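You operate a simulated robot arm through the tools that you are given. There is no shell and no other tool. Be economical: measure what you need, move in short steps, check, and stop when the job is done.

The job below is to be done with a simulated two-armed robot. You get a single attempt, and the scene is never put back.

TASK
Finish curing patches two and three in one run.
Fine: blue mat on the one with less heat on the cure screen, yellow mat on the other; red cure switch on, green run key once, switch off, then mats back on their squares. Where these are worked on the way, their far stop is far enough and under half their travel is too little: red cure switch.

The check looks at the end state, three seconds after you hand in, the way a careful person would. Anything else that was tipped, shoved, dropped, spilled or broken makes it a failure.

THE ROBOT
Two 7-joint arms with two-finger parallel grippers on one trunk, hanging from a carriage that runs on a gantry, over the field with the corners [-2281, 1020], [-2280, -260], [20, -257], [19, 1023] (x, y) and turns from -374 to 314 degrees about z. Base frame: it is fixed where the carriage stands at the start and does not move with it; the origin is on the floor, on the carriage's upright axis, x ahead of it, y to its left, z up; the surface under the hand at the start is at about z = 812. Readings come in mm, degrees, newtons and seconds.
The left shoulder is at the start at [40, 173, 1465], the right one opposite. With the tool pointing down near the work surface each hand reaches from about 100 to 640 mm from the robot's upright axis, wherever it stands, measured 20 degrees to its own side. Places, roughly: blue square [-200, -500, 800]; patch three [300, -500, 800]; patch two [400, -500, 800]; red cure switch [800, -600, 800]; yellow square [0, -500, 800]. Payload 3.43 kg a hand.
The tool frame of a hand sits at the grasp point between the pads (the TCP): z along the fingers, y along the line on which they close. The tips reach 30 mm beyond it. Largest opening 94 mm; finger width 28, thickness 10; the body of the gripper, 50 by 96 mm, starts 55 mm behind the TCP.
Orientation is that of the tool frame in the base frame, as a unit quaternion [x, y, z, w]. With the fingers straight down and closing along the base's y, the tool's x points along the base's -x, its y along +y and its z along -z.

THE INTERFACE
- The arms move only by the tool step_arm. It takes "left_steps", "right_steps" or both (then of equal length, played together; a hand with none holds still); each is a list that holds one entry, the list of rows, each a list of 7 numbers: the shift along the base's x, y, z in units of 100 mm (1.0 is 100 mm), then the turn, a rotation vector about the base's x, y, z in units of 120 degrees (1.0 is 120 degrees), then the finger opening in mm, from 0 to 94. In form: [[[dx, dy, dz, wx, wy, wz, gripper], ...]]. A call has 1 to 8 rows; each row is the pose to reach, as a shift and turn from the pose commanded when the call began. A call with a number of a shift or a turn outside -1 to 1 is refused whole. A row lasts 0.2 s, in which the tool goes at most 50 mm and 8.6 degrees; a call with a longer step from one row to the next is refused whole, and so is a gripper value outside its range. Where a pose cannot be reached the arm comes as near as it can. A force on the tool above 40 N (or 10 N above the force at the start of the call, whichever is more), or a blocked arm, ends the call early, and 0.2 s more pass. Each finger travels about 72 mm/s and halts on what it meets, pressing with about 33 N; the grip force reading is that of the motor and also rises with nothing between the fingers. The clock runs only during rows and for 0.2 s after the last one: add rows that repeat a pose to give the fingers time. The reply holds the time, the measured pose of the TCP, the force on the tool along the base axes, the opening and the grip force, in the units named above and with some noise, with the torque about the TCP (base axes, N m) and any sound that the robot's microphone picked up.
- Cameras (640 x 400 px; columns grow to the right, rows downward): "scene" is now at [195.9, -41.7, 1730.1]; the picture's right is [-0.74, -0.67, 0.00], its down [-0.63, 0.69, -0.36] and it looks along [0.24, -0.27, -0.93] (base axes); focal length 250 px, centre (320, 200). "left" rides on the left gripper at [76, -14, -102] in its tool frame; the picture's right is [0.18, 0.98, 0.00], its down [-0.75, 0.14, -0.64] and it looks along [-0.63, 0.12, 0.77] (tool axes); focal length 243 px, centre (320, 200). "right" rides on the right gripper at [76, 14, -103] in its tool frame; the picture's right is [-0.18, 0.98, 0.00], its down [-0.75, -0.14, -0.64] and it looks along [-0.63, -0.12, 0.77] (tool axes); focal length 243 px, centre (320, 200). There is no depth. A picture from a camera that has moved, and an enlarged one, comes with that camera's place and axes in the base frame and with its lens.
- capture(camera): a new picture of that camera. It takes no simulated time.
- slide_trunk(by): slides the trunk up (or, below 0, down) by that many mm; the arms and the scene camera ride with it, the base frame stays. It gives what a move gives, with no picture.
- drive_base(legs): drives the robot by 1 to 6 legs, each [ahead, left, turn to the left] in mm, mm and degrees, along the robot's own axes; the way and the turn of a leg run together, so that a leg with both is an arc; at most 1500 mm and 180 degrees a leg. The arms and the cameras ride along, it lands a little off, and it stops where it bumps. It keeps to its track: a leg is cut to what the track allows. It gives what a move gives.
- aim_head(pan, tilt): turns the head with the scene camera to pan (to the left, within 86 degrees either way) and tilt (down, from -29 to 69), counted from straight ahead of the robot. It gives what a move gives.
- enlarge(camera, box): a new picture of the part [left, top, right, bottom] of that camera's present view, enlarged. It takes no simulated time.
- job_done(): hands the job in; it is judged then, once.

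Go step by step. Nothing tells you exact positions but the pictures and the camera data: compare them with the known pose of the tool, close in by small moves and look again before you grip or let go. The budget is 120 turns and 92 pictures, counting those below and the enlarged ones. Unless the task says otherwise, let go and move clear before handing in, and close with one line.

The tools are called after "Emit:" by a JSON object that holds its "method" and its "body". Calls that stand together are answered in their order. step_arm: Moves the arms, as the interface text tells. Its arguments: {"type":"object","properties":{"left_steps":{"type":"array","items":{"type":"array","items":{"type":"array","items":{"type":"number"}}}},"right_steps":{"type":"array","items":{"type":"array","items":{"type":"array","items":{"type":"number"}}}}},"required":[]} The other tools are called the same way: slide_trunk (by) slides the trunk up or down; drive_base (legs) drives the base; aim_head (pan, tilt) turns the head that bears the scene camera; capture (camera) takes a picture; enlarge (camera, box) takes an enlarged picture of a part of a camera's view; job_done () hands the job in.

At the start:

```text
time: 0.0
left_position: [575.2, -8.3, 1162.5]
left_tcp_rot: [0.0, 1.0, 0.001, 0.0]
left_wrist_force: [-0.4, -0.5, -0.6]
left_torque: [-0.04, -0.01, 0.04]
left_finger_gap: 94.0
left_grip_force: 0.0
right_position: [385.2, -482.9, 1102.7]
right_tcp_rot: [0.0, 1.0, 0.0, 0.0]
right_wrist_force: [-0.1, -0.2, 0.2]
right_torque: [0.01, 0.01, 0.03]
right_finger_gap: 94.2
right_grip_force: 0.1
trunk travel left (down, up): [-618.0, 163.0]
robot x, y, heading: [-0.9, -0.8, -0.2]
head pan, tilt: [-47.8, 68.8]
```

scene: 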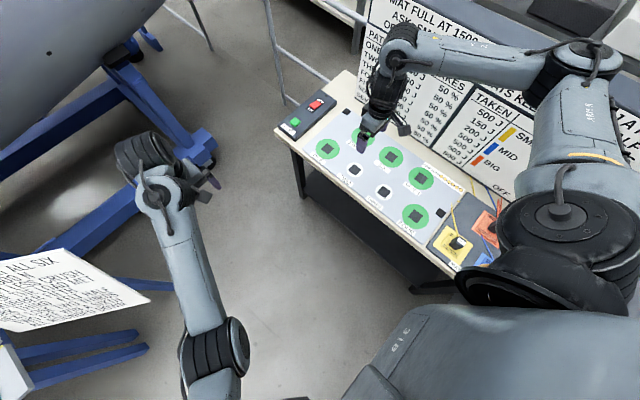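
right: 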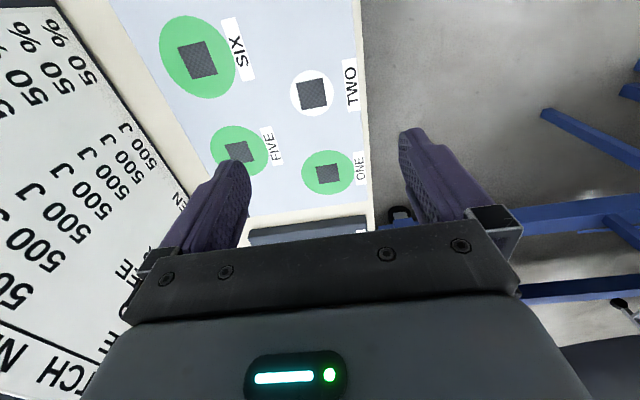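
left: 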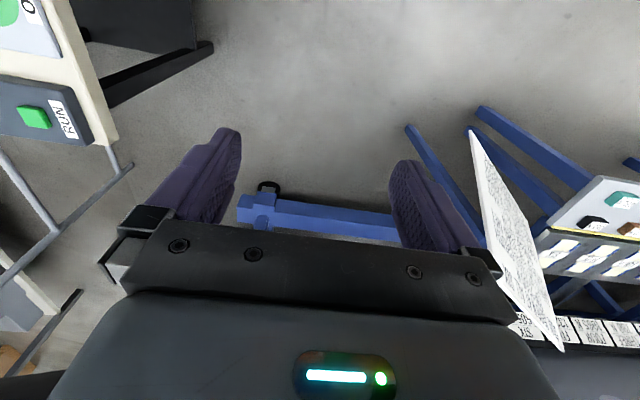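

I see a bench with patches, a control box with a red switch and green key at the far end, mats at the near end, and boards behind. I'll read the details first.

Emit:
{"method": "enlarge", "body": {"camera": "scene", "box": [260, 60, 520, 280]}}

Emit:
{"method": "enlarge", "body": {"camera": "scene", "box": [340, 0, 640, 190]}}

Emit:
{"method": "enlarge", "body": {"camera": "scene", "box": [0, 220, 200, 400]}}

```text
1.82 times, centred on (390, 170) of scene
camera zoom: at [195.9, -41.7, 1730.1], right [-0.74, -0.67, 0.0], down [-0.63, 0.69, -0.36], along [0.24, -0.27, -0.93], focal length 455 px, centre (193, 254)
```

zoom: 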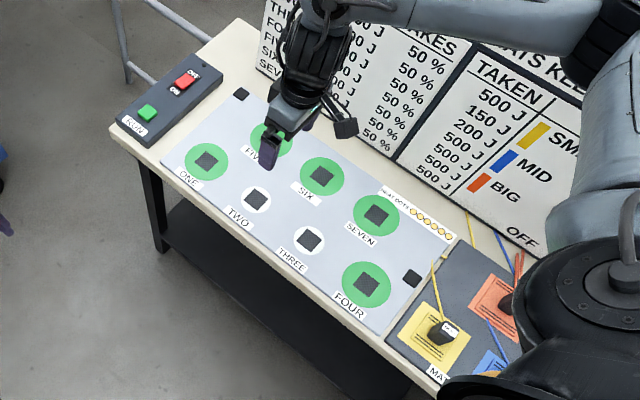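

```text
2.11 times, centred on (490, 95) of scene
camera zoom: at [195.9, -41.7, 1730.1], right [-0.74, -0.67, 0.0], down [-0.63, 0.69, -0.36], along [0.24, -0.27, -0.93], focal length 527 px, centre (-38, 421)
```

zoom: 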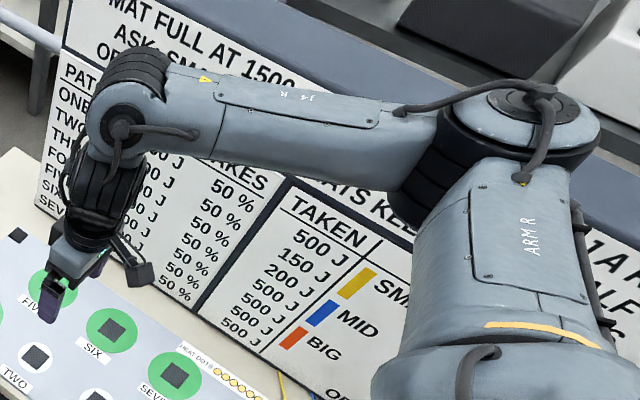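

```text
2.22 times, centred on (100, 310) of scene
camera zoom: at [195.9, -41.7, 1730.1], right [-0.74, -0.67, 0.0], down [-0.63, 0.69, -0.36], along [0.24, -0.27, -0.93], focal length 556 px, centre (809, -44)
```

zoom: 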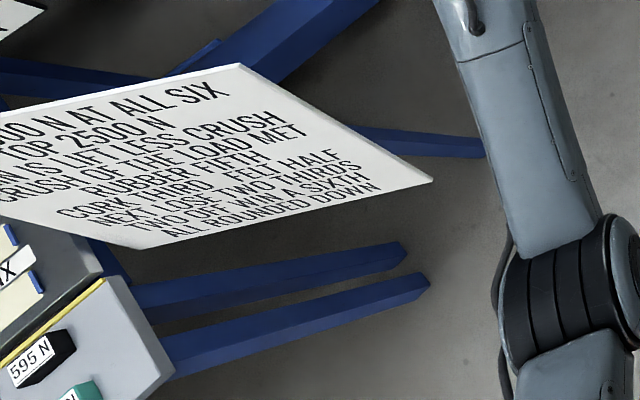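

The key table on the board is partly hidden by the right arm. I'll look round with the head before moving.

Emit:
{"method": "aim_head", "body": {"pan": -86, "tilt": 45}}

Emit:
{"method": "capture", "body": {"camera": "scene"}}

```text
time: 1.0
left_position: [574.0, -9.0, 1163.1]
left_tcp_rot: [-0.001, 1.0, 0.0, 0.0]
left_wrist_force: [0.4, -0.1, 0.2]
left_torque: [0.02, -0.02, -0.01]
left_finger_gap: 94.0
left_grip_force: 0.0
right_position: [385.1, -481.8, 1102.4]
right_tcp_rot: [0.0, 1.0, 0.0, 0.0]
right_wrist_force: [-0.6, -0.6, 0.0]
right_torque: [0.02, 0.01, -0.02]
right_finger_gap: 94.2
right_grip_force: 0.0
trunk travel left (down, up): [-618.0, 163.0]
robot x, y, heading: [-0.4, 3.1, 0.4]
head pan, tilt: [-85.9, 45.0]
```

```text
85 pictures are left
camera scene: at [164.1, -81.4, 1759.0], right [-1.0, -0.07, 0.0], down [-0.05, 0.71, -0.71], along [0.05, -0.7, -0.71], focal length 250 px, centre (320, 200)
```

scene: 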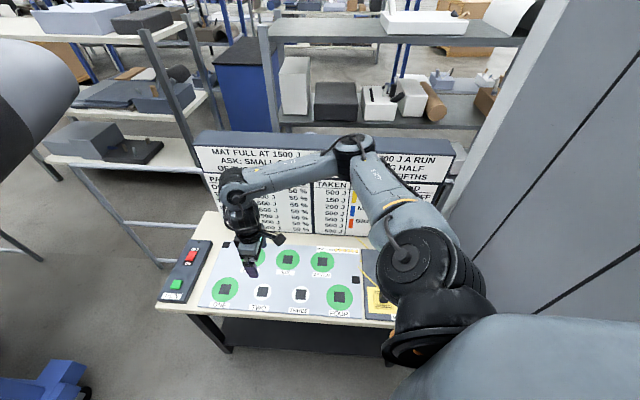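

Emit:
{"method": "drive_base", "body": {"legs": [[-450, 0, 0]]}}

Emit:
{"method": "aim_head", "body": {"pan": -65, "tilt": 40}}

Emit:
{"method": "capture", "body": {"camera": "scene"}}

```text
time: 3.2
left_position: [234.3, -2.9, 1165.5]
left_tcp_rot: [-0.005, 1.0, 0.002, 0.001]
left_wrist_force: [0.1, 0.1, -0.3]
left_torque: [0.0, -0.01, 0.03]
left_finger_gap: 94.0
left_grip_force: 0.1
right_position: [50.7, -477.9, 1106.4]
right_tcp_rot: [-0.005, 1.0, -0.001, 0.002]
right_wrist_force: [-0.6, -0.3, -0.5]
right_torque: [0.0, 0.03, -0.02]
right_finger_gap: 94.0
right_grip_force: 0.1
trunk travel left (down, up): [-618.0, 163.0]
robot x, y, heading: [-348.1, 1.7, 0.7]
head pan, tilt: [-85.9, 45.0]
stopped in leg 1: the robot was blocked; the commanded pose is now the measured one
```

```text
time: 4.1
left_position: [235.7, -3.5, 1167.4]
left_tcp_rot: [-0.004, 1.0, 0.001, 0.004]
left_wrist_force: [-0.2, -1.1, 1.1]
left_torque: [0.01, 0.0, -0.01]
left_finger_gap: 94.3
left_grip_force: 0.1
right_position: [52.1, -478.7, 1106.6]
right_tcp_rot: [-0.004, 1.0, -0.001, 0.003]
right_wrist_force: [-0.6, 0.0, -0.2]
right_torque: [0.0, -0.02, 0.0]
right_finger_gap: 93.9
right_grip_force: 0.0
trunk travel left (down, up): [-618.0, 163.0]
robot x, y, heading: [-349.5, -4.5, 0.6]
head pan, tilt: [-65.0, 40.0]
```

```text
84 pictures are left
camera scene: at [-150.0, -76.0, 1769.4], right [-0.9, -0.43, -0.01], down [-0.27, 0.58, -0.77], along [0.34, -0.69, -0.64], focal length 250 px, centre (320, 200)
```

scene: 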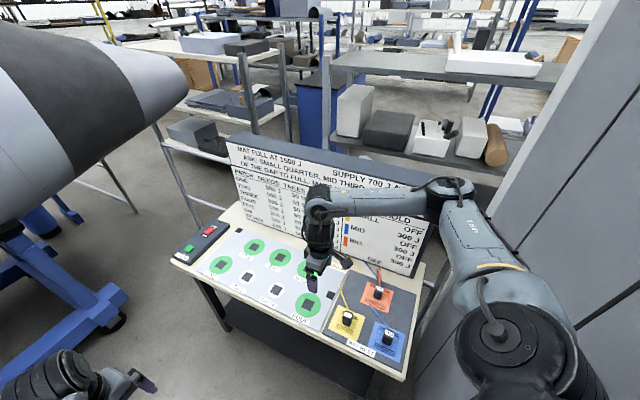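

The move was blocked at x≈-348, probably the elbow against the grey cabinet on the right. I'll ease off a bit after reading the boards.

Emit:
{"method": "enlarge", "body": {"camera": "scene", "box": [220, 130, 440, 270]}}

Emit:
{"method": "drive_base", "body": {"legs": [[90, 0, 0]]}}

Emit:
{"method": "aim_head", "body": {"pan": -86, "tilt": 20}}

Emit:
{"method": "capture", "body": {"camera": "scene"}}

```text
2.86 times, centred on (330, 200) of scene
camera zoom: at [-150.0, -76.0, 1769.4], right [-0.9, -0.43, -0.01], down [-0.27, 0.58, -0.77], along [0.34, -0.69, -0.64], focal length 715 px, centre (291, 200)
```

zoom: 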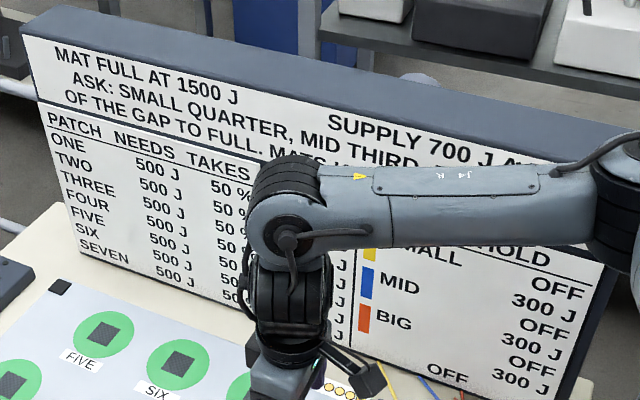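

```text
time: 4.8
left_position: [233.1, -1.9, 1162.1]
left_tcp_rot: [-0.006, 1.0, 0.0, 0.0]
left_wrist_force: [0.2, 0.3, 0.5]
left_torque: [0.03, 0.0, -0.04]
left_finger_gap: 94.2
left_grip_force: 0.0
right_position: [48.5, -477.4, 1103.8]
right_tcp_rot: [-0.006, 1.0, -0.001, 0.0]
right_wrist_force: [-0.4, 0.0, 0.7]
right_torque: [0.0, 0.01, -0.01]
right_finger_gap: 94.0
right_grip_force: 0.0
trunk travel left (down, up): [-618.0, 163.0]
robot x, y, heading: [-346.4, -3.3, 0.8]
head pan, tilt: [-65.0, 40.0]
stopped in leg 1: the robot was blocked; the commanded pose is now the measured one
```

```text
time: 5.6
left_position: [233.5, -2.7, 1164.2]
left_tcp_rot: [-0.005, 1.0, 0.001, 0.001]
left_wrist_force: [-0.4, 0.5, 0.2]
left_torque: [-0.01, -0.04, -0.02]
left_finger_gap: 94.1
left_grip_force: 0.1
right_position: [50.3, -477.9, 1104.6]
right_tcp_rot: [-0.005, 1.0, -0.001, 0.002]
right_wrist_force: [-0.5, 0.4, -1.7]
right_torque: [-0.01, 0.01, -0.01]
right_finger_gap: 94.0
right_grip_force: 0.1
trunk travel left (down, up): [-618.0, 163.0]
robot x, y, heading: [-349.6, -1.4, 0.4]
head pan, tilt: [-85.9, 20.0]
```

```text
82 pictures are left
camera scene: at [-178.5, -91.9, 1798.4], right [-1.0, -0.08, -0.01], down [-0.02, 0.34, -0.94], along [0.08, -0.94, -0.34], focal length 250 px, centre (320, 200)
```

scene: 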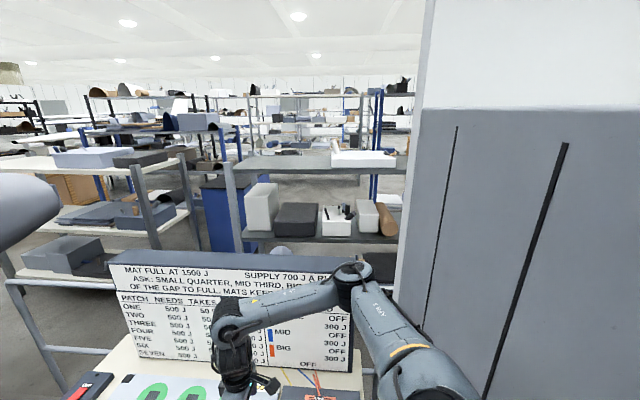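

Blocked in both directions, so something is touching. I'll look left and ahead to find it.

Emit:
{"method": "aim_head", "body": {"pan": -20, "tilt": 40}}

Emit:
{"method": "capture", "body": {"camera": "scene"}}

Emit:
{"method": "aim_head", "body": {"pan": 60, "tilt": 40}}

Emit:
{"method": "capture", "body": {"camera": "scene"}}

Emit:
{"method": "capture", "body": {"camera": "right"}}

```text
time: 7.0
left_position: [233.5, -2.9, 1164.6]
left_tcp_rot: [-0.005, 1.0, 0.001, 0.002]
left_wrist_force: [-0.9, -0.2, -0.9]
left_torque: [-0.01, -0.01, 0.0]
left_finger_gap: 93.9
left_grip_force: 0.0
right_position: [50.3, -478.3, 1105.6]
right_tcp_rot: [-0.004, 1.0, 0.0, 0.002]
right_wrist_force: [0.1, -0.5, -0.4]
right_torque: [0.0, 0.01, 0.02]
right_finger_gap: 93.7
right_grip_force: 0.1
trunk travel left (down, up): [-618.0, 163.0]
robot x, y, heading: [-345.8, -1.8, 0.5]
head pan, tilt: [-20.0, 40.0]
```

```text
81 pictures are left
camera scene: at [-105.8, -27.2, 1768.2], right [-0.33, -0.94, 0.0], down [-0.6, 0.21, -0.77], along [0.73, -0.25, -0.64], focal length 250 px, centre (320, 200)
```

scene: 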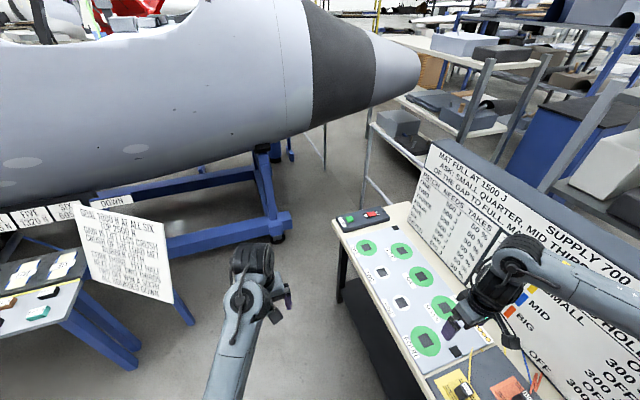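

```text
time: 8.5
left_position: [234.1, -2.8, 1164.0]
left_tcp_rot: [-0.005, 1.0, 0.001, 0.002]
left_wrist_force: [-0.6, 0.2, -0.4]
left_torque: [-0.01, -0.01, 0.03]
left_finger_gap: 93.9
left_grip_force: 0.0
right_position: [50.1, -478.5, 1105.2]
right_tcp_rot: [-0.005, 1.0, -0.001, 0.002]
right_wrist_force: [0.1, 0.2, -0.2]
right_torque: [0.03, -0.01, 0.0]
right_finger_gap: 93.9
right_grip_force: 0.0
trunk travel left (down, up): [-618.0, 163.0]
robot x, y, heading: [-348.2, -2.2, 0.6]
head pan, tilt: [60.0, 40.0]
```

```text
80 pictures are left
camera scene: at [-144.2, 75.1, 1768.0], right [0.87, -0.49, 0.01], down [-0.31, -0.56, -0.77], along [0.38, 0.67, -0.64], focal length 250 px, centre (320, 200)
```

scene: 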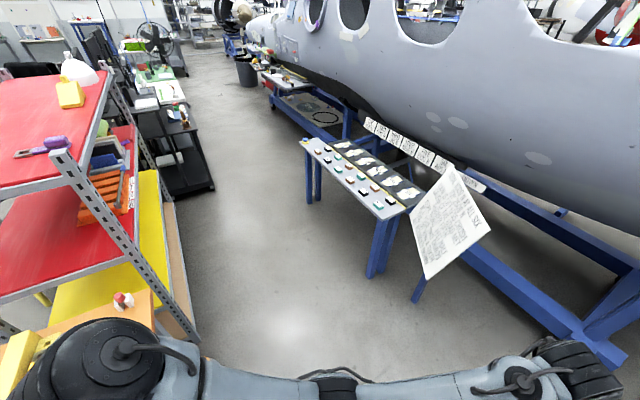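

```text
79 pictures are left
camera right: at [-25.2, -464.9, 1208.7], right [0.17, 0.98, 0.0], down [0.75, -0.13, 0.64], along [0.63, -0.11, -0.76], focal length 243 px, centre (320, 200)
```

right: 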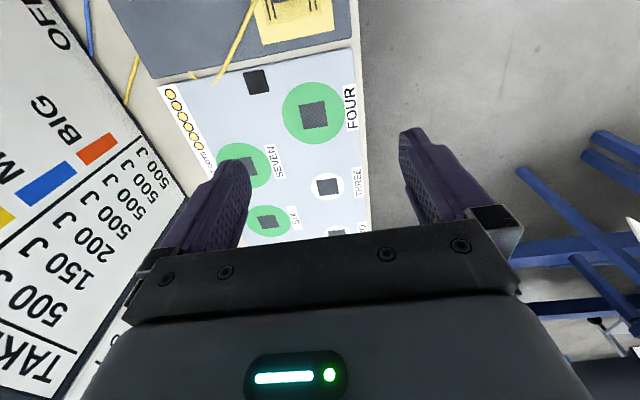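

Emit:
{"method": "aim_head", "body": {"pan": 86, "tilt": 55}}

Emit:
{"method": "capture", "body": {"camera": "scene"}}

Emit:
{"method": "aim_head", "body": {"pan": -86, "tilt": 55}}

Emit:
{"method": "capture", "body": {"camera": "scene"}}

```text
time: 9.4
left_position: [232.8, -3.5, 1163.8]
left_tcp_rot: [-0.006, 1.0, 0.001, 0.002]
left_wrist_force: [-0.4, 0.5, -0.6]
left_torque: [-0.03, -0.01, -0.01]
left_finger_gap: 93.9
left_grip_force: 0.0
right_position: [51.6, -479.4, 1106.3]
right_tcp_rot: [-0.004, 1.0, -0.001, 0.002]
right_wrist_force: [0.0, -0.3, -0.2]
right_torque: [-0.01, 0.01, -0.02]
right_finger_gap: 93.8
right_grip_force: 0.1
trunk travel left (down, up): [-618.0, 163.0]
robot x, y, heading: [-349.8, -0.9, 1.0]
head pan, tilt: [85.9, 55.0]
```

```text
78 pictures are left
camera scene: at [-181.4, 73.0, 1747.1], right [1.0, -0.06, 0.01], down [-0.04, -0.82, -0.57], along [0.04, 0.57, -0.82], focal length 250 px, centre (320, 200)
```

scene: 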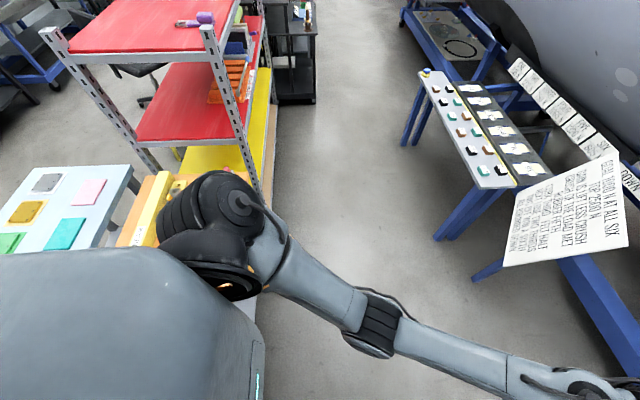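

```text
time: 12.0
left_position: [234.3, -3.0, 1163.5]
left_tcp_rot: [-0.005, 1.0, 0.001, 0.002]
left_wrist_force: [-0.4, -0.5, -0.2]
left_torque: [-0.04, -0.01, 0.03]
left_finger_gap: 93.9
left_grip_force: 0.0
right_position: [51.0, -478.5, 1104.9]
right_tcp_rot: [-0.005, 1.0, -0.001, 0.002]
right_wrist_force: [0.0, 0.7, 0.0]
right_torque: [0.02, -0.02, 0.0]
right_finger_gap: 93.9
right_grip_force: 0.2
trunk travel left (down, up): [-618.0, 163.0]
robot x, y, heading: [-347.6, 1.6, 0.8]
head pan, tilt: [-85.9, 55.0]
```

```text
77 pictures are left
camera scene: at [-179.8, -70.8, 1747.2], right [-1.0, -0.08, -0.01], down [-0.06, 0.82, -0.57], along [0.05, -0.57, -0.82], focal length 250 px, centre (320, 200)
```

scene: 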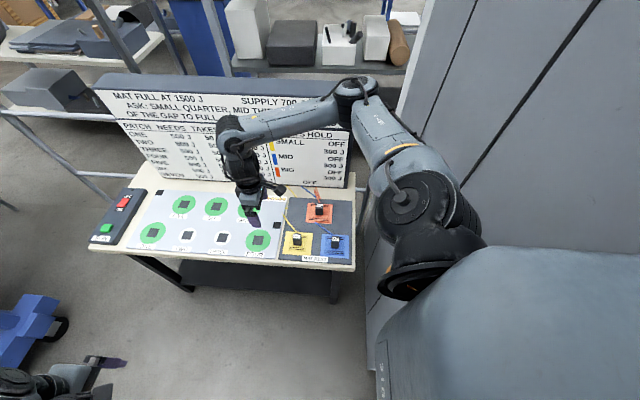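

The cabinet corner on the right (x≈-430) is the likely contact. I'll ease away forward-left in a small move.

Emit:
{"method": "drive_base", "body": {"legs": [[30, 30, 0]]}}

```text
time: 12.9
left_position: [254.6, 27.1, 1159.1]
left_tcp_rot: [-0.005, 1.0, 0.001, -0.003]
left_wrist_force: [-0.1, 0.7, -0.8]
left_torque: [0.0, 0.03, 0.02]
left_finger_gap: 94.1
left_grip_force: 0.0
right_position: [70.7, -447.6, 1100.3]
right_tcp_rot: [-0.006, 1.0, 0.0, -0.003]
right_wrist_force: [0.2, -0.4, 0.1]
right_torque: [-0.03, 0.0, -0.02]
right_finger_gap: 94.0
right_grip_force: 0.0
trunk travel left (down, up): [-618.0, 163.0]
robot x, y, heading: [-319.9, 32.2, 0.5]
head pan, tilt: [-85.9, 55.0]
```

Free now. I'll pull the right hand toward the robot and look at the board clearly.

Emit:
{"method": "step_arm", "body": {"right_steps": [[[0.3, 0.3, 0, 0, 0, 0, 94], [0.6, 0.6, 0, 0, 0, 0, 94], [0.9, 0.9, 0, 0, 0, 0, 94], [1, 1, 0, 0, 0, 0, 94]]]}}

Emit:
{"method": "aim_head", "body": {"pan": -75, "tilt": 35}}

Emit:
{"method": "capture", "body": {"camera": "scene"}}

```text
time: 13.9
left_position: [253.9, 27.2, 1158.4]
left_tcp_rot: [-0.004, 1.0, 0.002, -0.003]
left_wrist_force: [0.4, 0.5, -0.2]
left_torque: [0.0, -0.01, -0.04]
left_finger_gap: 93.8
left_grip_force: 0.0
right_position: [171.1, -348.7, 1101.4]
right_tcp_rot: [-0.003, 1.0, -0.001, -0.002]
right_wrist_force: [0.5, 0.9, -0.1]
right_torque: [-0.01, -0.02, 0.02]
right_finger_gap: 94.2
right_grip_force: 0.0
trunk travel left (down, up): [-618.0, 163.0]
robot x, y, heading: [-321.7, 30.2, 0.9]
head pan, tilt: [-85.9, 55.0]
```

```text
time: 14.7
left_position: [254.4, 26.1, 1158.6]
left_tcp_rot: [-0.005, 1.0, 0.0, -0.003]
left_wrist_force: [0.5, 0.0, 0.8]
left_torque: [-0.06, -0.04, 0.01]
left_finger_gap: 94.0
left_grip_force: 0.0
right_position: [170.1, -349.7, 1102.7]
right_tcp_rot: [-0.006, 1.0, -0.001, -0.003]
right_wrist_force: [-0.7, -0.2, -1.5]
right_torque: [-0.03, -0.01, -0.02]
right_finger_gap: 94.1
right_grip_force: 0.0
trunk travel left (down, up): [-618.0, 163.0]
robot x, y, heading: [-319.4, 31.4, 0.7]
head pan, tilt: [-75.0, 35.0]
```

```text
76 pictures are left
camera scene: at [-137.2, -53.9, 1773.8], right [-0.96, -0.27, 0.0], down [-0.15, 0.55, -0.82], along [0.22, -0.79, -0.57], focal length 250 px, centre (320, 200)
```

scene: 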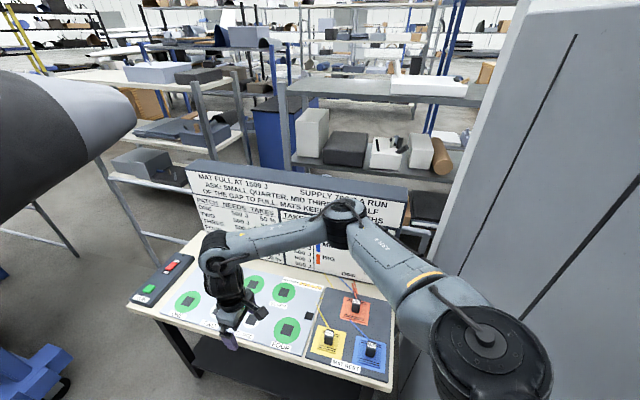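

Emit:
{"method": "enlarge", "body": {"camera": "scene", "box": [180, 155, 420, 285]}}

Emit:
{"method": "step_arm", "body": {"right_steps": [[[0.4, 0.2, -0.2, 0, 0, 0, 94], [0.8, 0.4, -0.4, 0, 0, 0, 94], [1, 0.7, -0.6, 0, 0, 0, 94], [1, 1, -0.8, 0, 0, 0, 94]]]}}

Emit:
{"method": "enlarge", "body": {"camera": "scene", "box": [180, 155, 420, 285]}}

```text
2.67 times, centred on (300, 220) of scene
camera zoom: at [-137.2, -53.9, 1773.8], right [-0.96, -0.27, 0.0], down [-0.15, 0.55, -0.82], along [0.22, -0.79, -0.57], focal length 667 px, centre (373, 147)
```

zoom: 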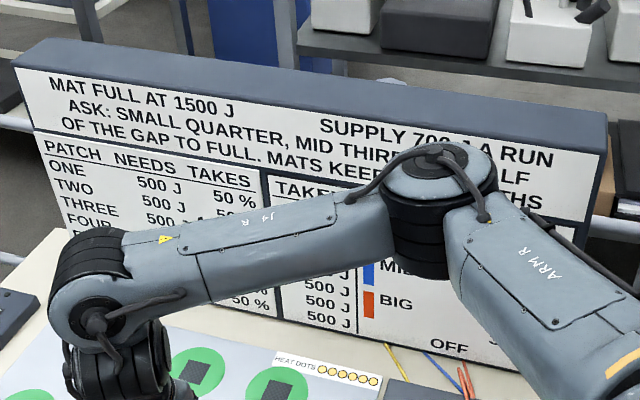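

```text
time: 15.7
left_position: [252.6, 27.1, 1159.4]
left_tcp_rot: [-0.005, 1.0, 0.0, -0.002]
left_wrist_force: [0.0, -0.3, -0.2]
left_torque: [0.0, -0.01, 0.01]
left_finger_gap: 94.3
left_grip_force: 0.0
right_position: [268.2, -247.5, 1020.3]
right_tcp_rot: [-0.005, 1.0, 0.0, -0.003]
right_wrist_force: [-0.1, 0.6, 0.1]
right_torque: [-0.04, -0.01, 0.0]
right_finger_gap: 93.7
right_grip_force: 0.2
trunk travel left (down, up): [-618.0, 163.0]
robot x, y, heading: [-321.1, 31.3, 0.9]
head pan, tilt: [-75.0, 35.0]
```

```text
2.67 times, centred on (300, 220) of scene
camera zoom: at [-137.4, -53.7, 1773.8], right [-0.96, -0.27, 0.0], down [-0.15, 0.55, -0.82], along [0.22, -0.79, -0.57], focal length 667 px, centre (373, 147)
```

zoom: 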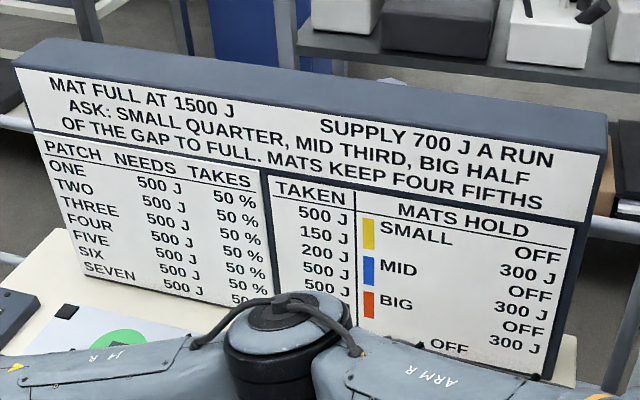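

Taken: patch two 150 J, patch three 200 J, so blue goes on TWO and yellow on THREE. Next I'll look closely at the mats and the switch box.

Emit:
{"method": "aim_head", "body": {"pan": -86, "tilt": 55}}

Emit:
{"method": "capture", "body": {"camera": "scene"}}

Emit:
{"method": "enlarge", "body": {"camera": "scene", "box": [270, 170, 390, 280]}}

Emit:
{"method": "enlarge", "body": {"camera": "scene", "box": [70, 170, 280, 280]}}

```text
time: 16.5
left_position: [253.0, 27.1, 1159.5]
left_tcp_rot: [-0.006, 1.0, 0.001, -0.002]
left_wrist_force: [-0.6, 0.0, 0.7]
left_torque: [0.01, 0.0, 0.0]
left_finger_gap: 93.9
left_grip_force: 0.1
right_position: [268.4, -247.9, 1022.0]
right_tcp_rot: [-0.005, 1.0, -0.001, -0.003]
right_wrist_force: [-0.9, 0.3, 0.2]
right_torque: [-0.01, -0.03, 0.01]
right_finger_gap: 94.0
right_grip_force: 0.1
trunk travel left (down, up): [-618.0, 163.0]
robot x, y, heading: [-323.3, 29.6, 0.3]
head pan, tilt: [-85.9, 55.0]
```

```text
73 pictures are left
camera scene: at [-155.0, -41.0, 1745.6], right [-1.0, -0.08, 0.0], down [-0.07, 0.82, -0.57], along [0.05, -0.57, -0.82], focal length 250 px, centre (320, 200)
```

scene: 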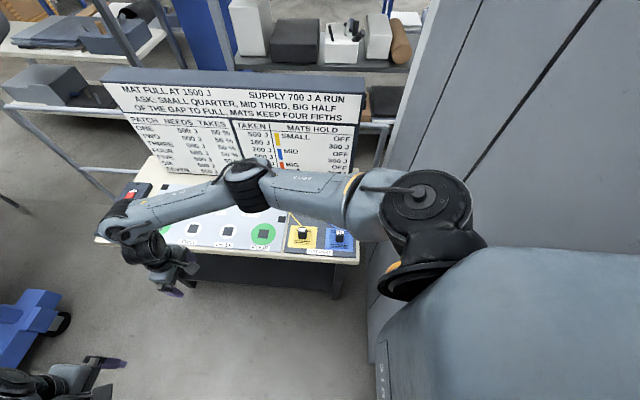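

```text
3.64 times, centred on (330, 225) of scene
camera zoom: at [-155.0, -41.0, 1745.6], right [-1.0, -0.08, 0.0], down [-0.07, 0.82, -0.57], along [0.05, -0.57, -0.82], focal length 910 px, centre (284, 109)
```

zoom: 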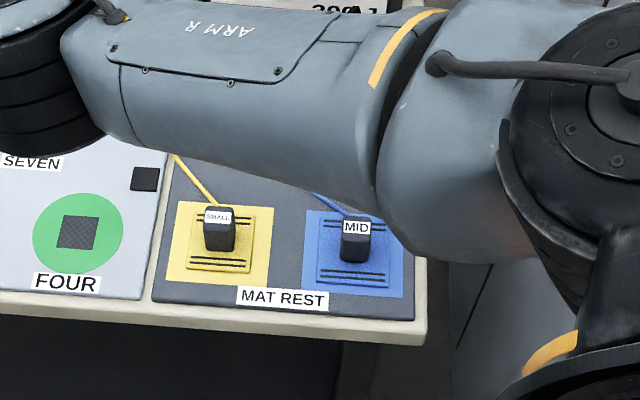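

```text
3.05 times, centred on (175, 225) of scene
camera zoom: at [-155.0, -41.0, 1745.6], right [-1.0, -0.08, 0.0], down [-0.07, 0.82, -0.57], along [0.05, -0.57, -0.82], focal length 762 px, centre (762, 124)
```

zoom: 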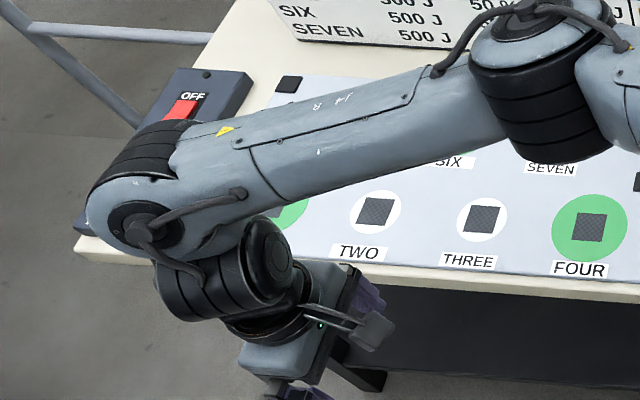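

The mats have black upright block handles. I'll drive forward a little and bring the right hand over the blue mat at height to look with the wrist camera.

Emit:
{"method": "drive_base", "body": {"legs": [[55, 0, 0]]}}

Emit:
{"method": "step_arm", "body": {"right_steps": [[[-0.4, -0.2, 0.1, 0, 0, 0, 94], [-0.8, -0.4, 0.2, 0, 0, 0, 94], [-1, -0.8, 0.2, 0, 0, 0, 94], [-1, -1, 0.2, 0, 0, 0, 94]]]}}

Emit:
{"method": "step_arm", "body": {"right_steps": [[[-0.4, -0.2, 0, 0, 0, 0, 94], [-0.8, -0.4, 0, 0, 0, 0, 94], [-1, -0.7, 0, 0, 0, 0, 94], [-1, -0.9, 0, 0, 0, 0, 94]]]}}

Emit:
{"method": "capture", "body": {"camera": "scene"}}

Emit:
{"method": "capture", "body": {"camera": "right"}}

```text
time: 17.5
left_position: [308.2, 27.7, 1159.4]
left_tcp_rot: [-0.006, 1.0, 0.0, -0.003]
left_wrist_force: [0.2, -0.1, 0.8]
left_torque: [-0.03, 0.02, 0.01]
left_finger_gap: 93.9
left_grip_force: 0.1
right_position: [322.7, -246.9, 1021.6]
right_tcp_rot: [-0.005, 1.0, -0.001, -0.003]
right_wrist_force: [0.6, 0.1, 0.6]
right_torque: [0.0, 0.05, 0.02]
right_finger_gap: 94.0
right_grip_force: 0.1
trunk travel left (down, up): [-618.0, 163.0]
robot x, y, heading: [-266.9, 28.8, 0.8]
head pan, tilt: [-85.9, 55.0]
```

```text
time: 18.5
left_position: [309.2, 27.2, 1160.2]
left_tcp_rot: [-0.006, 1.0, 0.0, -0.003]
left_wrist_force: [-0.4, 0.5, 0.6]
left_torque: [0.0, 0.03, 0.0]
left_finger_gap: 94.0
left_grip_force: 0.1
right_position: [224.2, -346.1, 1042.3]
right_tcp_rot: [-0.005, 1.0, -0.001, -0.002]
right_wrist_force: [0.0, -0.5, -0.3]
right_torque: [0.04, 0.0, -0.01]
right_finger_gap: 93.8
right_grip_force: 0.1
trunk travel left (down, up): [-618.0, 163.0]
robot x, y, heading: [-265.4, 26.9, 0.8]
head pan, tilt: [-85.9, 55.0]
```

```text
time: 19.5
left_position: [309.0, 28.0, 1159.8]
left_tcp_rot: [-0.005, 1.0, 0.0, -0.002]
left_wrist_force: [0.5, -1.0, 0.2]
left_torque: [-0.01, -0.02, -0.02]
left_finger_gap: 93.9
left_grip_force: 0.1
right_position: [124.0, -437.7, 1042.0]
right_tcp_rot: [-0.005, 1.0, -0.001, -0.002]
right_wrist_force: [-0.2, 0.2, -0.2]
right_torque: [0.01, -0.02, 0.05]
right_finger_gap: 93.8
right_grip_force: 0.1
trunk travel left (down, up): [-618.0, 163.0]
robot x, y, heading: [-263.8, 29.2, 0.6]
head pan, tilt: [-85.9, 55.0]
```

```text
70 pictures are left
camera scene: at [-100.0, -40.2, 1745.6], right [-1.0, -0.08, 0.0], down [-0.07, 0.82, -0.57], along [0.05, -0.57, -0.82], focal length 250 px, centre (320, 200)
```

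scene: 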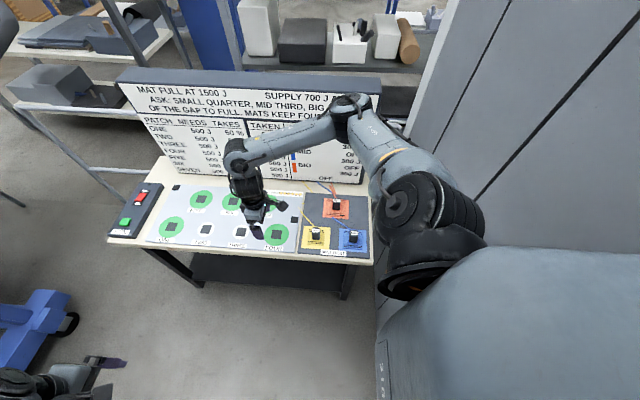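

```text
69 pictures are left
camera right: at [49.1, -423.5, 1145.8], right [0.17, 0.98, 0.0], down [0.76, -0.13, 0.64], along [0.63, -0.11, -0.77], focal length 243 px, centre (320, 200)
```

right: 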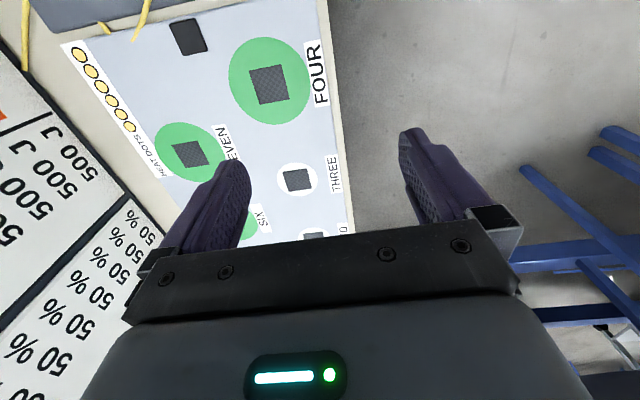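

Emit:
{"method": "step_arm", "body": {"right_steps": [[[-0.3, -0.2, 0, 0, 0, 0, 94], [-0.6, -0.4, 0, 0, 0, 0, 94], [-0.9, -0.6, 0, 0, 0, 0, 94], [-1, -0.65, 0, 0, 0, 0, 94]]]}}

Emit:
{"method": "step_arm", "body": {"right_steps": [[[-0.4, 0, 0, 0, 0, 0, 94], [-0.75, 0, 0, 0, 0, 0, 94]]]}}

Emit:
{"method": "capture", "body": {"camera": "scene"}}

Emit:
{"method": "capture", "body": {"camera": "right"}}

```text
time: 20.5
left_position: [309.1, 28.2, 1158.4]
left_tcp_rot: [-0.005, 1.0, 0.0, -0.003]
left_wrist_force: [-0.1, 0.9, -0.1]
left_torque: [-0.02, 0.02, -0.01]
left_finger_gap: 94.1
left_grip_force: 0.1
right_position: [24.0, -501.7, 1040.5]
right_tcp_rot: [-0.006, 1.0, 0.0, -0.002]
right_wrist_force: [0.1, -1.1, -0.6]
right_torque: [-0.03, -0.04, 0.01]
right_finger_gap: 94.1
right_grip_force: 0.0
trunk travel left (down, up): [-618.0, 163.0]
robot x, y, heading: [-263.7, 29.6, 0.6]
head pan, tilt: [-85.9, 55.0]
```

```text
time: 21.1
left_position: [310.0, 27.6, 1159.1]
left_tcp_rot: [-0.005, 1.0, 0.001, -0.003]
left_wrist_force: [0.7, 0.3, -1.0]
left_torque: [-0.03, 0.0, -0.01]
left_finger_gap: 93.8
left_grip_force: 0.1
right_position: [-53.0, -501.1, 1042.7]
right_tcp_rot: [-0.005, 1.0, 0.0, -0.002]
right_wrist_force: [0.7, -0.7, 0.4]
right_torque: [0.04, 0.04, 0.04]
right_finger_gap: 94.3
right_grip_force: 0.0
trunk travel left (down, up): [-618.0, 163.0]
robot x, y, heading: [-264.5, 34.4, 0.7]
head pan, tilt: [-85.9, 55.0]
```

```text
68 pictures are left
camera scene: at [-100.2, -40.2, 1745.5], right [-1.0, -0.08, 0.0], down [-0.07, 0.82, -0.57], along [0.05, -0.57, -0.82], focal length 250 px, centre (320, 200)
```

scene: 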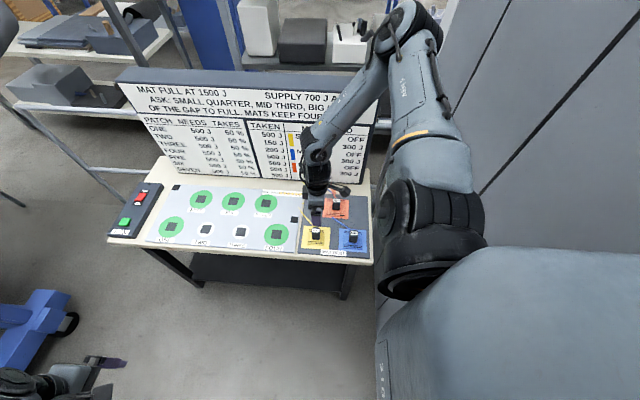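

```text
67 pictures are left
camera right: at [-127.2, -487.8, 1147.1], right [0.17, 0.98, 0.0], down [0.76, -0.13, 0.64], along [0.63, -0.11, -0.77], focal length 243 px, centre (320, 200)
```

right: 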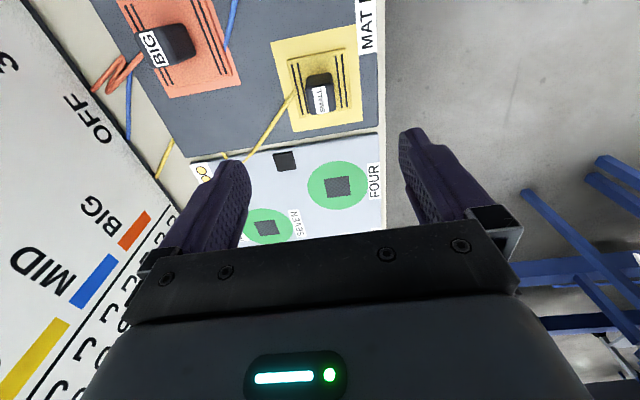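

Yellow's handle is at about (-41, -504), top near z≈870. I'll go on toward the blue mat carefully, watching the elbow near the cabinet.

Emit:
{"method": "step_arm", "body": {"right_steps": [[[-0.25, -0.03, 0, 0, 0, 0, 94], [-0.5, -0.03, 0, 0, 0, 0, 94], [-0.75, -0.03, 0, 0, 0, 0, 94]]]}}

Emit:
{"method": "capture", "body": {"camera": "scene"}}

Emit:
{"method": "capture", "body": {"camera": "right"}}

```text
time: 21.9
left_position: [308.8, 27.5, 1159.7]
left_tcp_rot: [-0.005, 1.0, 0.001, -0.003]
left_wrist_force: [-0.1, -0.7, -0.7]
left_torque: [0.0, -0.04, -0.04]
left_finger_gap: 94.2
left_grip_force: 0.0
right_position: [-127.7, -505.4, 1042.3]
right_tcp_rot: [-0.005, 1.0, -0.001, -0.003]
right_wrist_force: [-0.4, -0.2, -0.2]
right_torque: [-0.04, 0.0, -0.01]
right_finger_gap: 94.0
right_grip_force: 0.0
trunk travel left (down, up): [-618.0, 163.0]
robot x, y, heading: [-262.0, 29.6, 0.5]
head pan, tilt: [-85.9, 55.0]
```

```text
66 pictures are left
camera scene: at [-100.2, -40.2, 1745.5], right [-1.0, -0.08, 0.0], down [-0.07, 0.82, -0.57], along [0.05, -0.57, -0.82], focal length 250 px, centre (320, 200)
```

scene: 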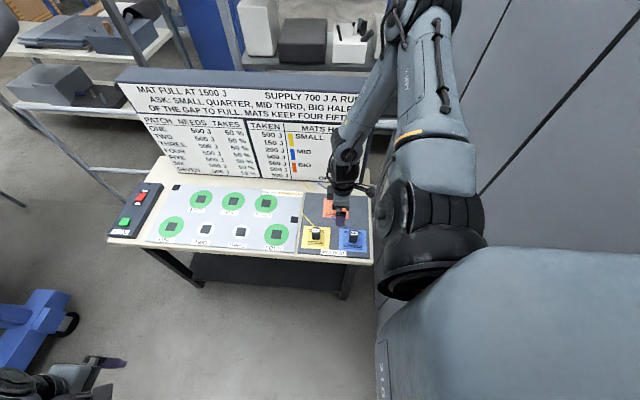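

```text
65 pictures are left
camera right: at [-203.1, -492.3, 1147.3], right [0.17, 0.98, 0.0], down [0.76, -0.13, 0.64], along [0.63, -0.11, -0.77], focal length 243 px, centre (320, 200)
```

right: 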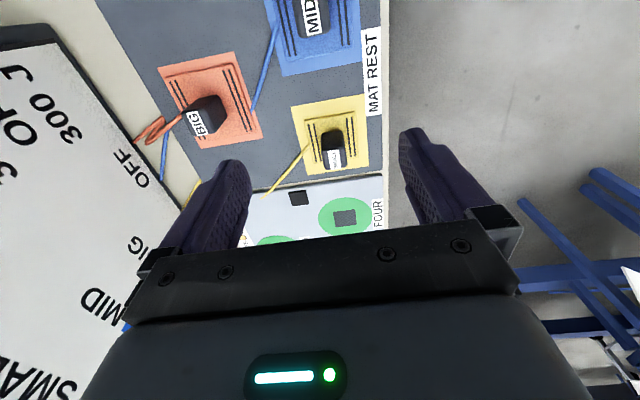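

Emit:
{"method": "step_arm", "body": {"right_steps": [[[-0.25, -0.03, 0, 0, 0, 0, 94], [-0.5, -0.03, 0, 0, 0, 0, 94], [-0.75, -0.03, 0, 0, 0, 0, 94]]]}}

Emit:
{"method": "capture", "body": {"camera": "scene"}}

Emit:
{"method": "capture", "body": {"camera": "right"}}

```text
time: 22.7
left_position: [308.5, 27.5, 1159.5]
left_tcp_rot: [-0.005, 1.0, 0.001, -0.002]
left_wrist_force: [0.1, 0.8, -0.5]
left_torque: [-0.02, 0.03, 0.02]
left_finger_gap: 93.9
left_grip_force: 0.1
right_position: [-201.9, -506.9, 1041.3]
right_tcp_rot: [-0.006, 1.0, -0.002, -0.003]
right_wrist_force: [-0.3, -0.3, 0.1]
right_torque: [0.01, 0.0, 0.03]
right_finger_gap: 93.9
right_grip_force: 0.1
trunk travel left (down, up): [-618.0, 163.0]
robot x, y, heading: [-262.2, 28.6, 0.8]
head pan, tilt: [-85.9, 55.0]
```

```text
64 pictures are left
camera scene: at [-100.1, -40.2, 1745.6], right [-1.0, -0.08, 0.0], down [-0.07, 0.82, -0.57], along [0.05, -0.57, -0.82], focal length 250 px, centre (320, 200)
```

scene: 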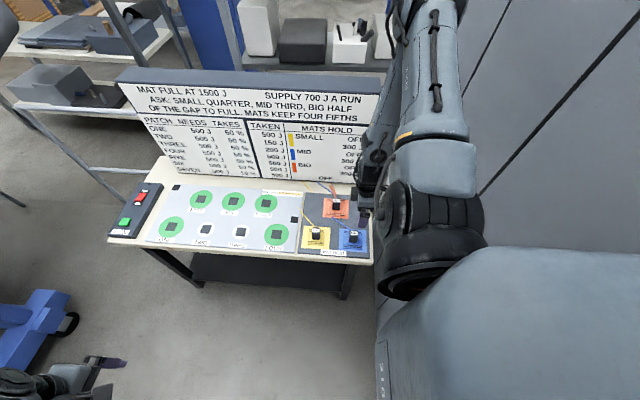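

```text
63 pictures are left
camera right: at [-277.0, -494.2, 1146.3], right [0.17, 0.98, 0.0], down [0.76, -0.13, 0.64], along [0.63, -0.11, -0.77], focal length 243 px, centre (320, 200)
```

right: 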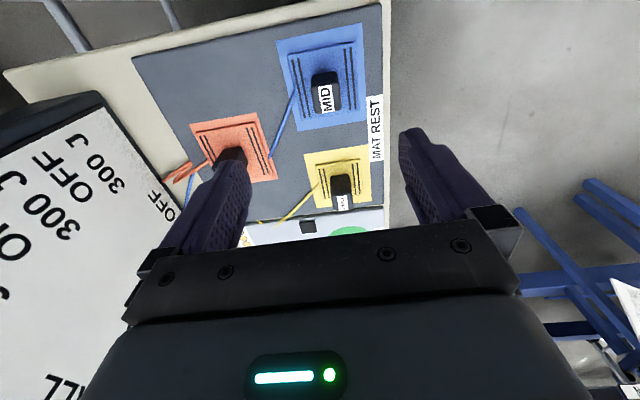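

Blue handle at about (-192, -503). I'll descend to an intermediate height, centred, with a narrower opening, and look again.

Emit:
{"method": "step_arm", "body": {"right_steps": [[[0.1, 0.04, -0.35, 0, 0, 0, 80], [0.1, 0.04, -0.7, 0, 0, 0, 76], [0.1, 0.04, -1, 0, 0, 0, 76], [0.1, 0.04, -1, 0, 0, 0, 76]]]}}

Emit:
{"method": "capture", "body": {"camera": "right"}}

```text
time: 23.7
left_position: [308.2, 27.6, 1159.7]
left_tcp_rot: [-0.006, 1.0, 0.001, -0.001]
left_wrist_force: [-0.1, 0.1, 0.1]
left_torque: [-0.01, 0.0, -0.02]
left_finger_gap: 94.0
left_grip_force: 0.0
right_position: [-191.3, -504.6, 941.5]
right_tcp_rot: [-0.004, 1.0, -0.001, -0.003]
right_wrist_force: [-0.1, -0.2, 0.4]
right_torque: [0.02, -0.01, -0.01]
right_finger_gap: 76.0
right_grip_force: 0.1
trunk travel left (down, up): [-618.0, 163.0]
robot x, y, heading: [-263.0, 32.7, 0.4]
head pan, tilt: [-85.9, 55.0]
```

```text
62 pictures are left
camera right: at [-266.1, -492.0, 1045.7], right [0.17, 0.98, 0.0], down [0.76, -0.13, 0.64], along [0.63, -0.11, -0.77], focal length 243 px, centre (320, 200)
```

right: 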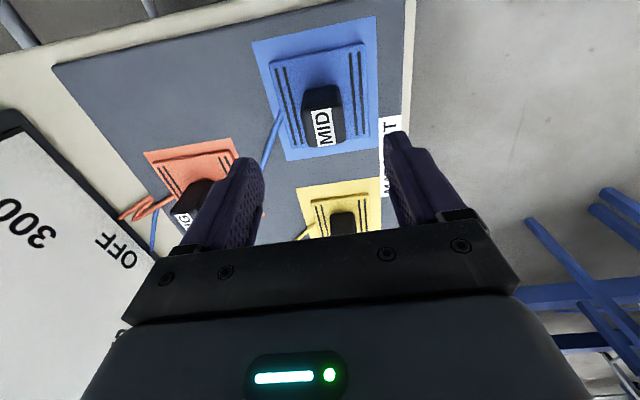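

Emit:
{"method": "step_arm", "body": {"right_steps": [[[-0.02, 0.01, -0.35, 0, 0, 0, 76], [-0.02, 0.01, -0.6, 0, 0, 0, 76], [-0.02, 0.01, -0.8, 0, 0, 0, 76], [-0.02, 0.01, -0.8, 0, 0, 0, 76]]]}}

Emit:
{"method": "capture", "body": {"camera": "right"}}

Emit:
{"method": "enlarge", "body": {"camera": "scene", "box": [280, 160, 440, 270]}}

```text
time: 24.7
left_position: [310.1, 27.3, 1160.1]
left_tcp_rot: [-0.005, 1.0, 0.0, -0.002]
left_wrist_force: [0.7, 0.2, -0.1]
left_torque: [-0.01, 0.0, 0.01]
left_finger_gap: 94.0
left_grip_force: 0.1
right_position: [-193.0, -504.0, 862.4]
right_tcp_rot: [-0.005, 1.0, -0.001, -0.003]
right_wrist_force: [-0.1, -0.4, 0.3]
right_torque: [-0.02, 0.0, 0.02]
right_finger_gap: 76.1
right_grip_force: 0.0
trunk travel left (down, up): [-618.0, 163.0]
robot x, y, heading: [-263.1, 31.9, 0.6]
head pan, tilt: [-85.9, 55.0]
```

```text
61 pictures are left
camera right: at [-268.9, -489.7, 966.0], right [0.17, 0.98, 0.0], down [0.76, -0.13, 0.64], along [0.63, -0.11, -0.77], focal length 243 px, centre (320, 200)
```

right: 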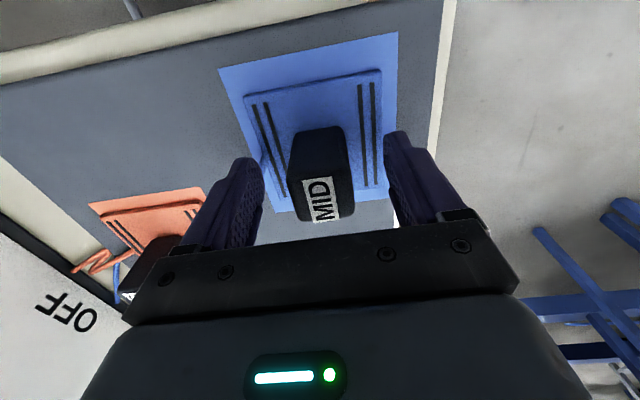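

```text
3.64 times, centred on (360, 215) of scene
camera zoom: at [-100.1, -40.2, 1745.6], right [-1.0, -0.08, 0.0], down [-0.07, 0.82, -0.57], along [0.05, -0.57, -0.82], focal length 910 px, centre (174, 146)
```

zoom: 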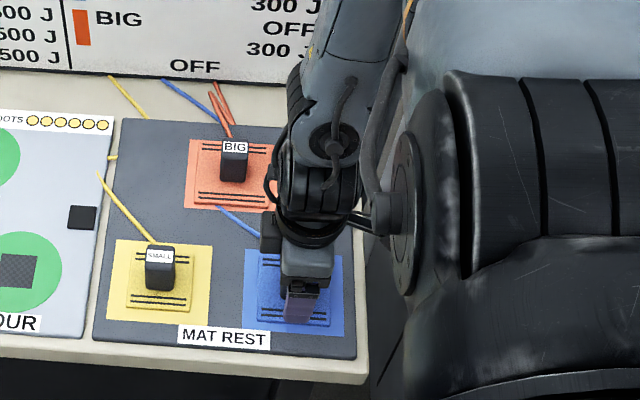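

Fingers straddle the blue handle well. Closing.

Emit:
{"method": "step_arm", "body": {"right_steps": [[[0, 0, -0.03, 0, 0, 0, 50], [0, 0, -0.03, 0, 0, 0, 20], [0, 0, -0.03, 0, 0, 0, 10], [0, 0, -0.03, 0, 0, 0, 10], [0, 0, -0.03, 0, 0, 0, 10]]]}}

Emit:
{"method": "step_arm", "body": {"right_steps": [[[0, 0, 0.2, 0, 0, 0, 10], [0, 0, 0.5, 0, 0, 0, 10], [0, 0, 0.9, 0, 0, 0, 10], [0, 0, 0.9, 0, 0, 0, 10]]]}}

Emit:
{"method": "capture", "body": {"camera": "right"}}

Emit:
{"method": "capture", "body": {"camera": "scene"}}

```text
time: 25.9
left_position: [308.6, 28.0, 1159.7]
left_tcp_rot: [-0.006, 1.0, 0.001, -0.003]
left_wrist_force: [0.3, 0.5, 1.6]
left_torque: [0.0, 0.02, 0.01]
left_finger_gap: 93.8
left_grip_force: 0.1
right_position: [-193.7, -501.6, 858.9]
right_tcp_rot: [-0.004, 1.0, 0.0, -0.003]
right_wrist_force: [-0.5, 0.8, 1.5]
right_torque: [0.06, -0.02, 0.09]
right_finger_gap: 36.1
right_grip_force: 32.9
trunk travel left (down, up): [-618.0, 163.0]
robot x, y, heading: [-266.0, 26.5, 0.8]
head pan, tilt: [-85.9, 55.0]
```

```text
time: 26.9
left_position: [307.3, 28.0, 1159.5]
left_tcp_rot: [-0.006, 1.0, 0.001, -0.003]
left_wrist_force: [0.7, 0.1, -0.7]
left_torque: [0.01, 0.01, -0.03]
left_finger_gap: 94.2
left_grip_force: 0.1
right_position: [-193.3, -502.5, 950.1]
right_tcp_rot: [-0.005, 1.0, 0.0, -0.003]
right_wrist_force: [-0.1, -0.4, -0.1]
right_torque: [-0.02, -0.01, -0.01]
right_finger_gap: 10.0
right_grip_force: 0.0
trunk travel left (down, up): [-618.0, 163.0]
robot x, y, heading: [-264.0, 34.5, 0.8]
head pan, tilt: [-85.9, 55.0]
```

```text
59 pictures are left
camera right: at [-268.6, -488.8, 1054.4], right [0.17, 0.98, 0.0], down [0.76, -0.13, 0.64], along [0.63, -0.11, -0.77], focal length 243 px, centre (320, 200)
```

right: 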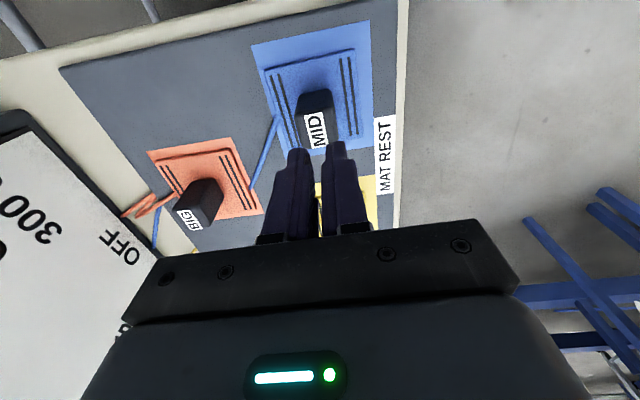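

```text
58 pictures are left
camera scene: at [-100.1, -40.1, 1745.6], right [-1.0, -0.08, 0.0], down [-0.07, 0.82, -0.57], along [0.05, -0.57, -0.82], focal length 250 px, centre (320, 200)
```

scene: 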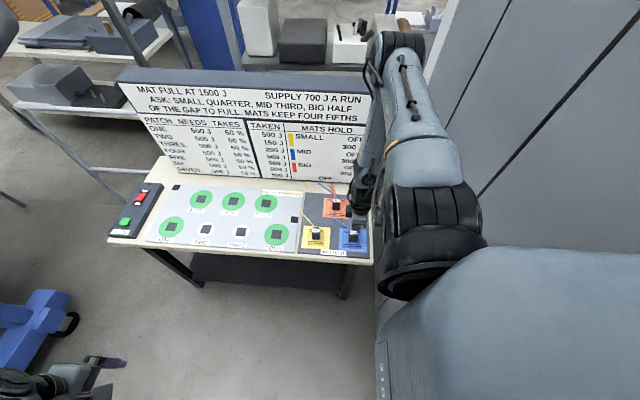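

The grip slipped off the top; the handle sits unmoved at about (-191, -505). I'll go deeper and lift slowly.

Emit:
{"method": "step_arm", "body": {"right_steps": [[[0.02, -0.03, 0, 0, 0, 0, 40], [0.02, -0.03, 0, 0, 0, 0, 70], [0.02, -0.03, -0.4, 0, 0, 0, 70], [0.02, -0.03, -0.7, 0, 0, 0, 70], [0.02, -0.03, -0.9, 0, 0, 0, 70], [0.02, -0.03, -1.0, 0, 0, 0, 70], [0.02, -0.03, -1.0, 0, 0, 0, 70]]]}}

Emit:
{"method": "enlarge", "body": {"camera": "right", "box": [200, 40, 440, 240]}}

```text
time: 28.5
left_position: [309.2, 28.0, 1158.8]
left_tcp_rot: [-0.004, 1.0, 0.001, -0.003]
left_wrist_force: [-0.4, -0.2, -0.4]
left_torque: [0.01, 0.0, -0.04]
left_finger_gap: 94.0
left_grip_force: 0.0
right_position: [-193.2, -504.4, 848.8]
right_tcp_rot: [-0.005, 1.0, -0.001, -0.003]
right_wrist_force: [-0.1, 1.7, 8.6]
right_torque: [0.11, -0.14, 0.04]
right_finger_gap: 70.0
right_grip_force: 0.0
trunk travel left (down, up): [-618.0, 163.0]
robot x, y, heading: [-267.8, 28.1, 0.8]
head pan, tilt: [-85.9, 55.0]
```

```text
2.00 times, centred on (320, 140) of right
camera zoom: at [-267.6, -491.7, 953.2], right [0.17, 0.98, 0.0], down [0.76, -0.13, 0.64], along [0.63, -0.11, -0.77], focal length 485 px, centre (320, 320)
```

zoom: 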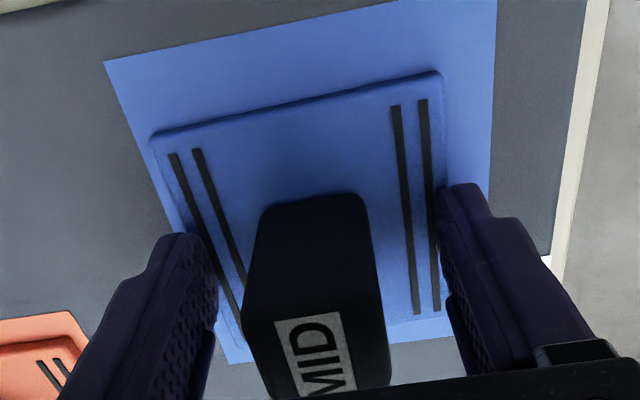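

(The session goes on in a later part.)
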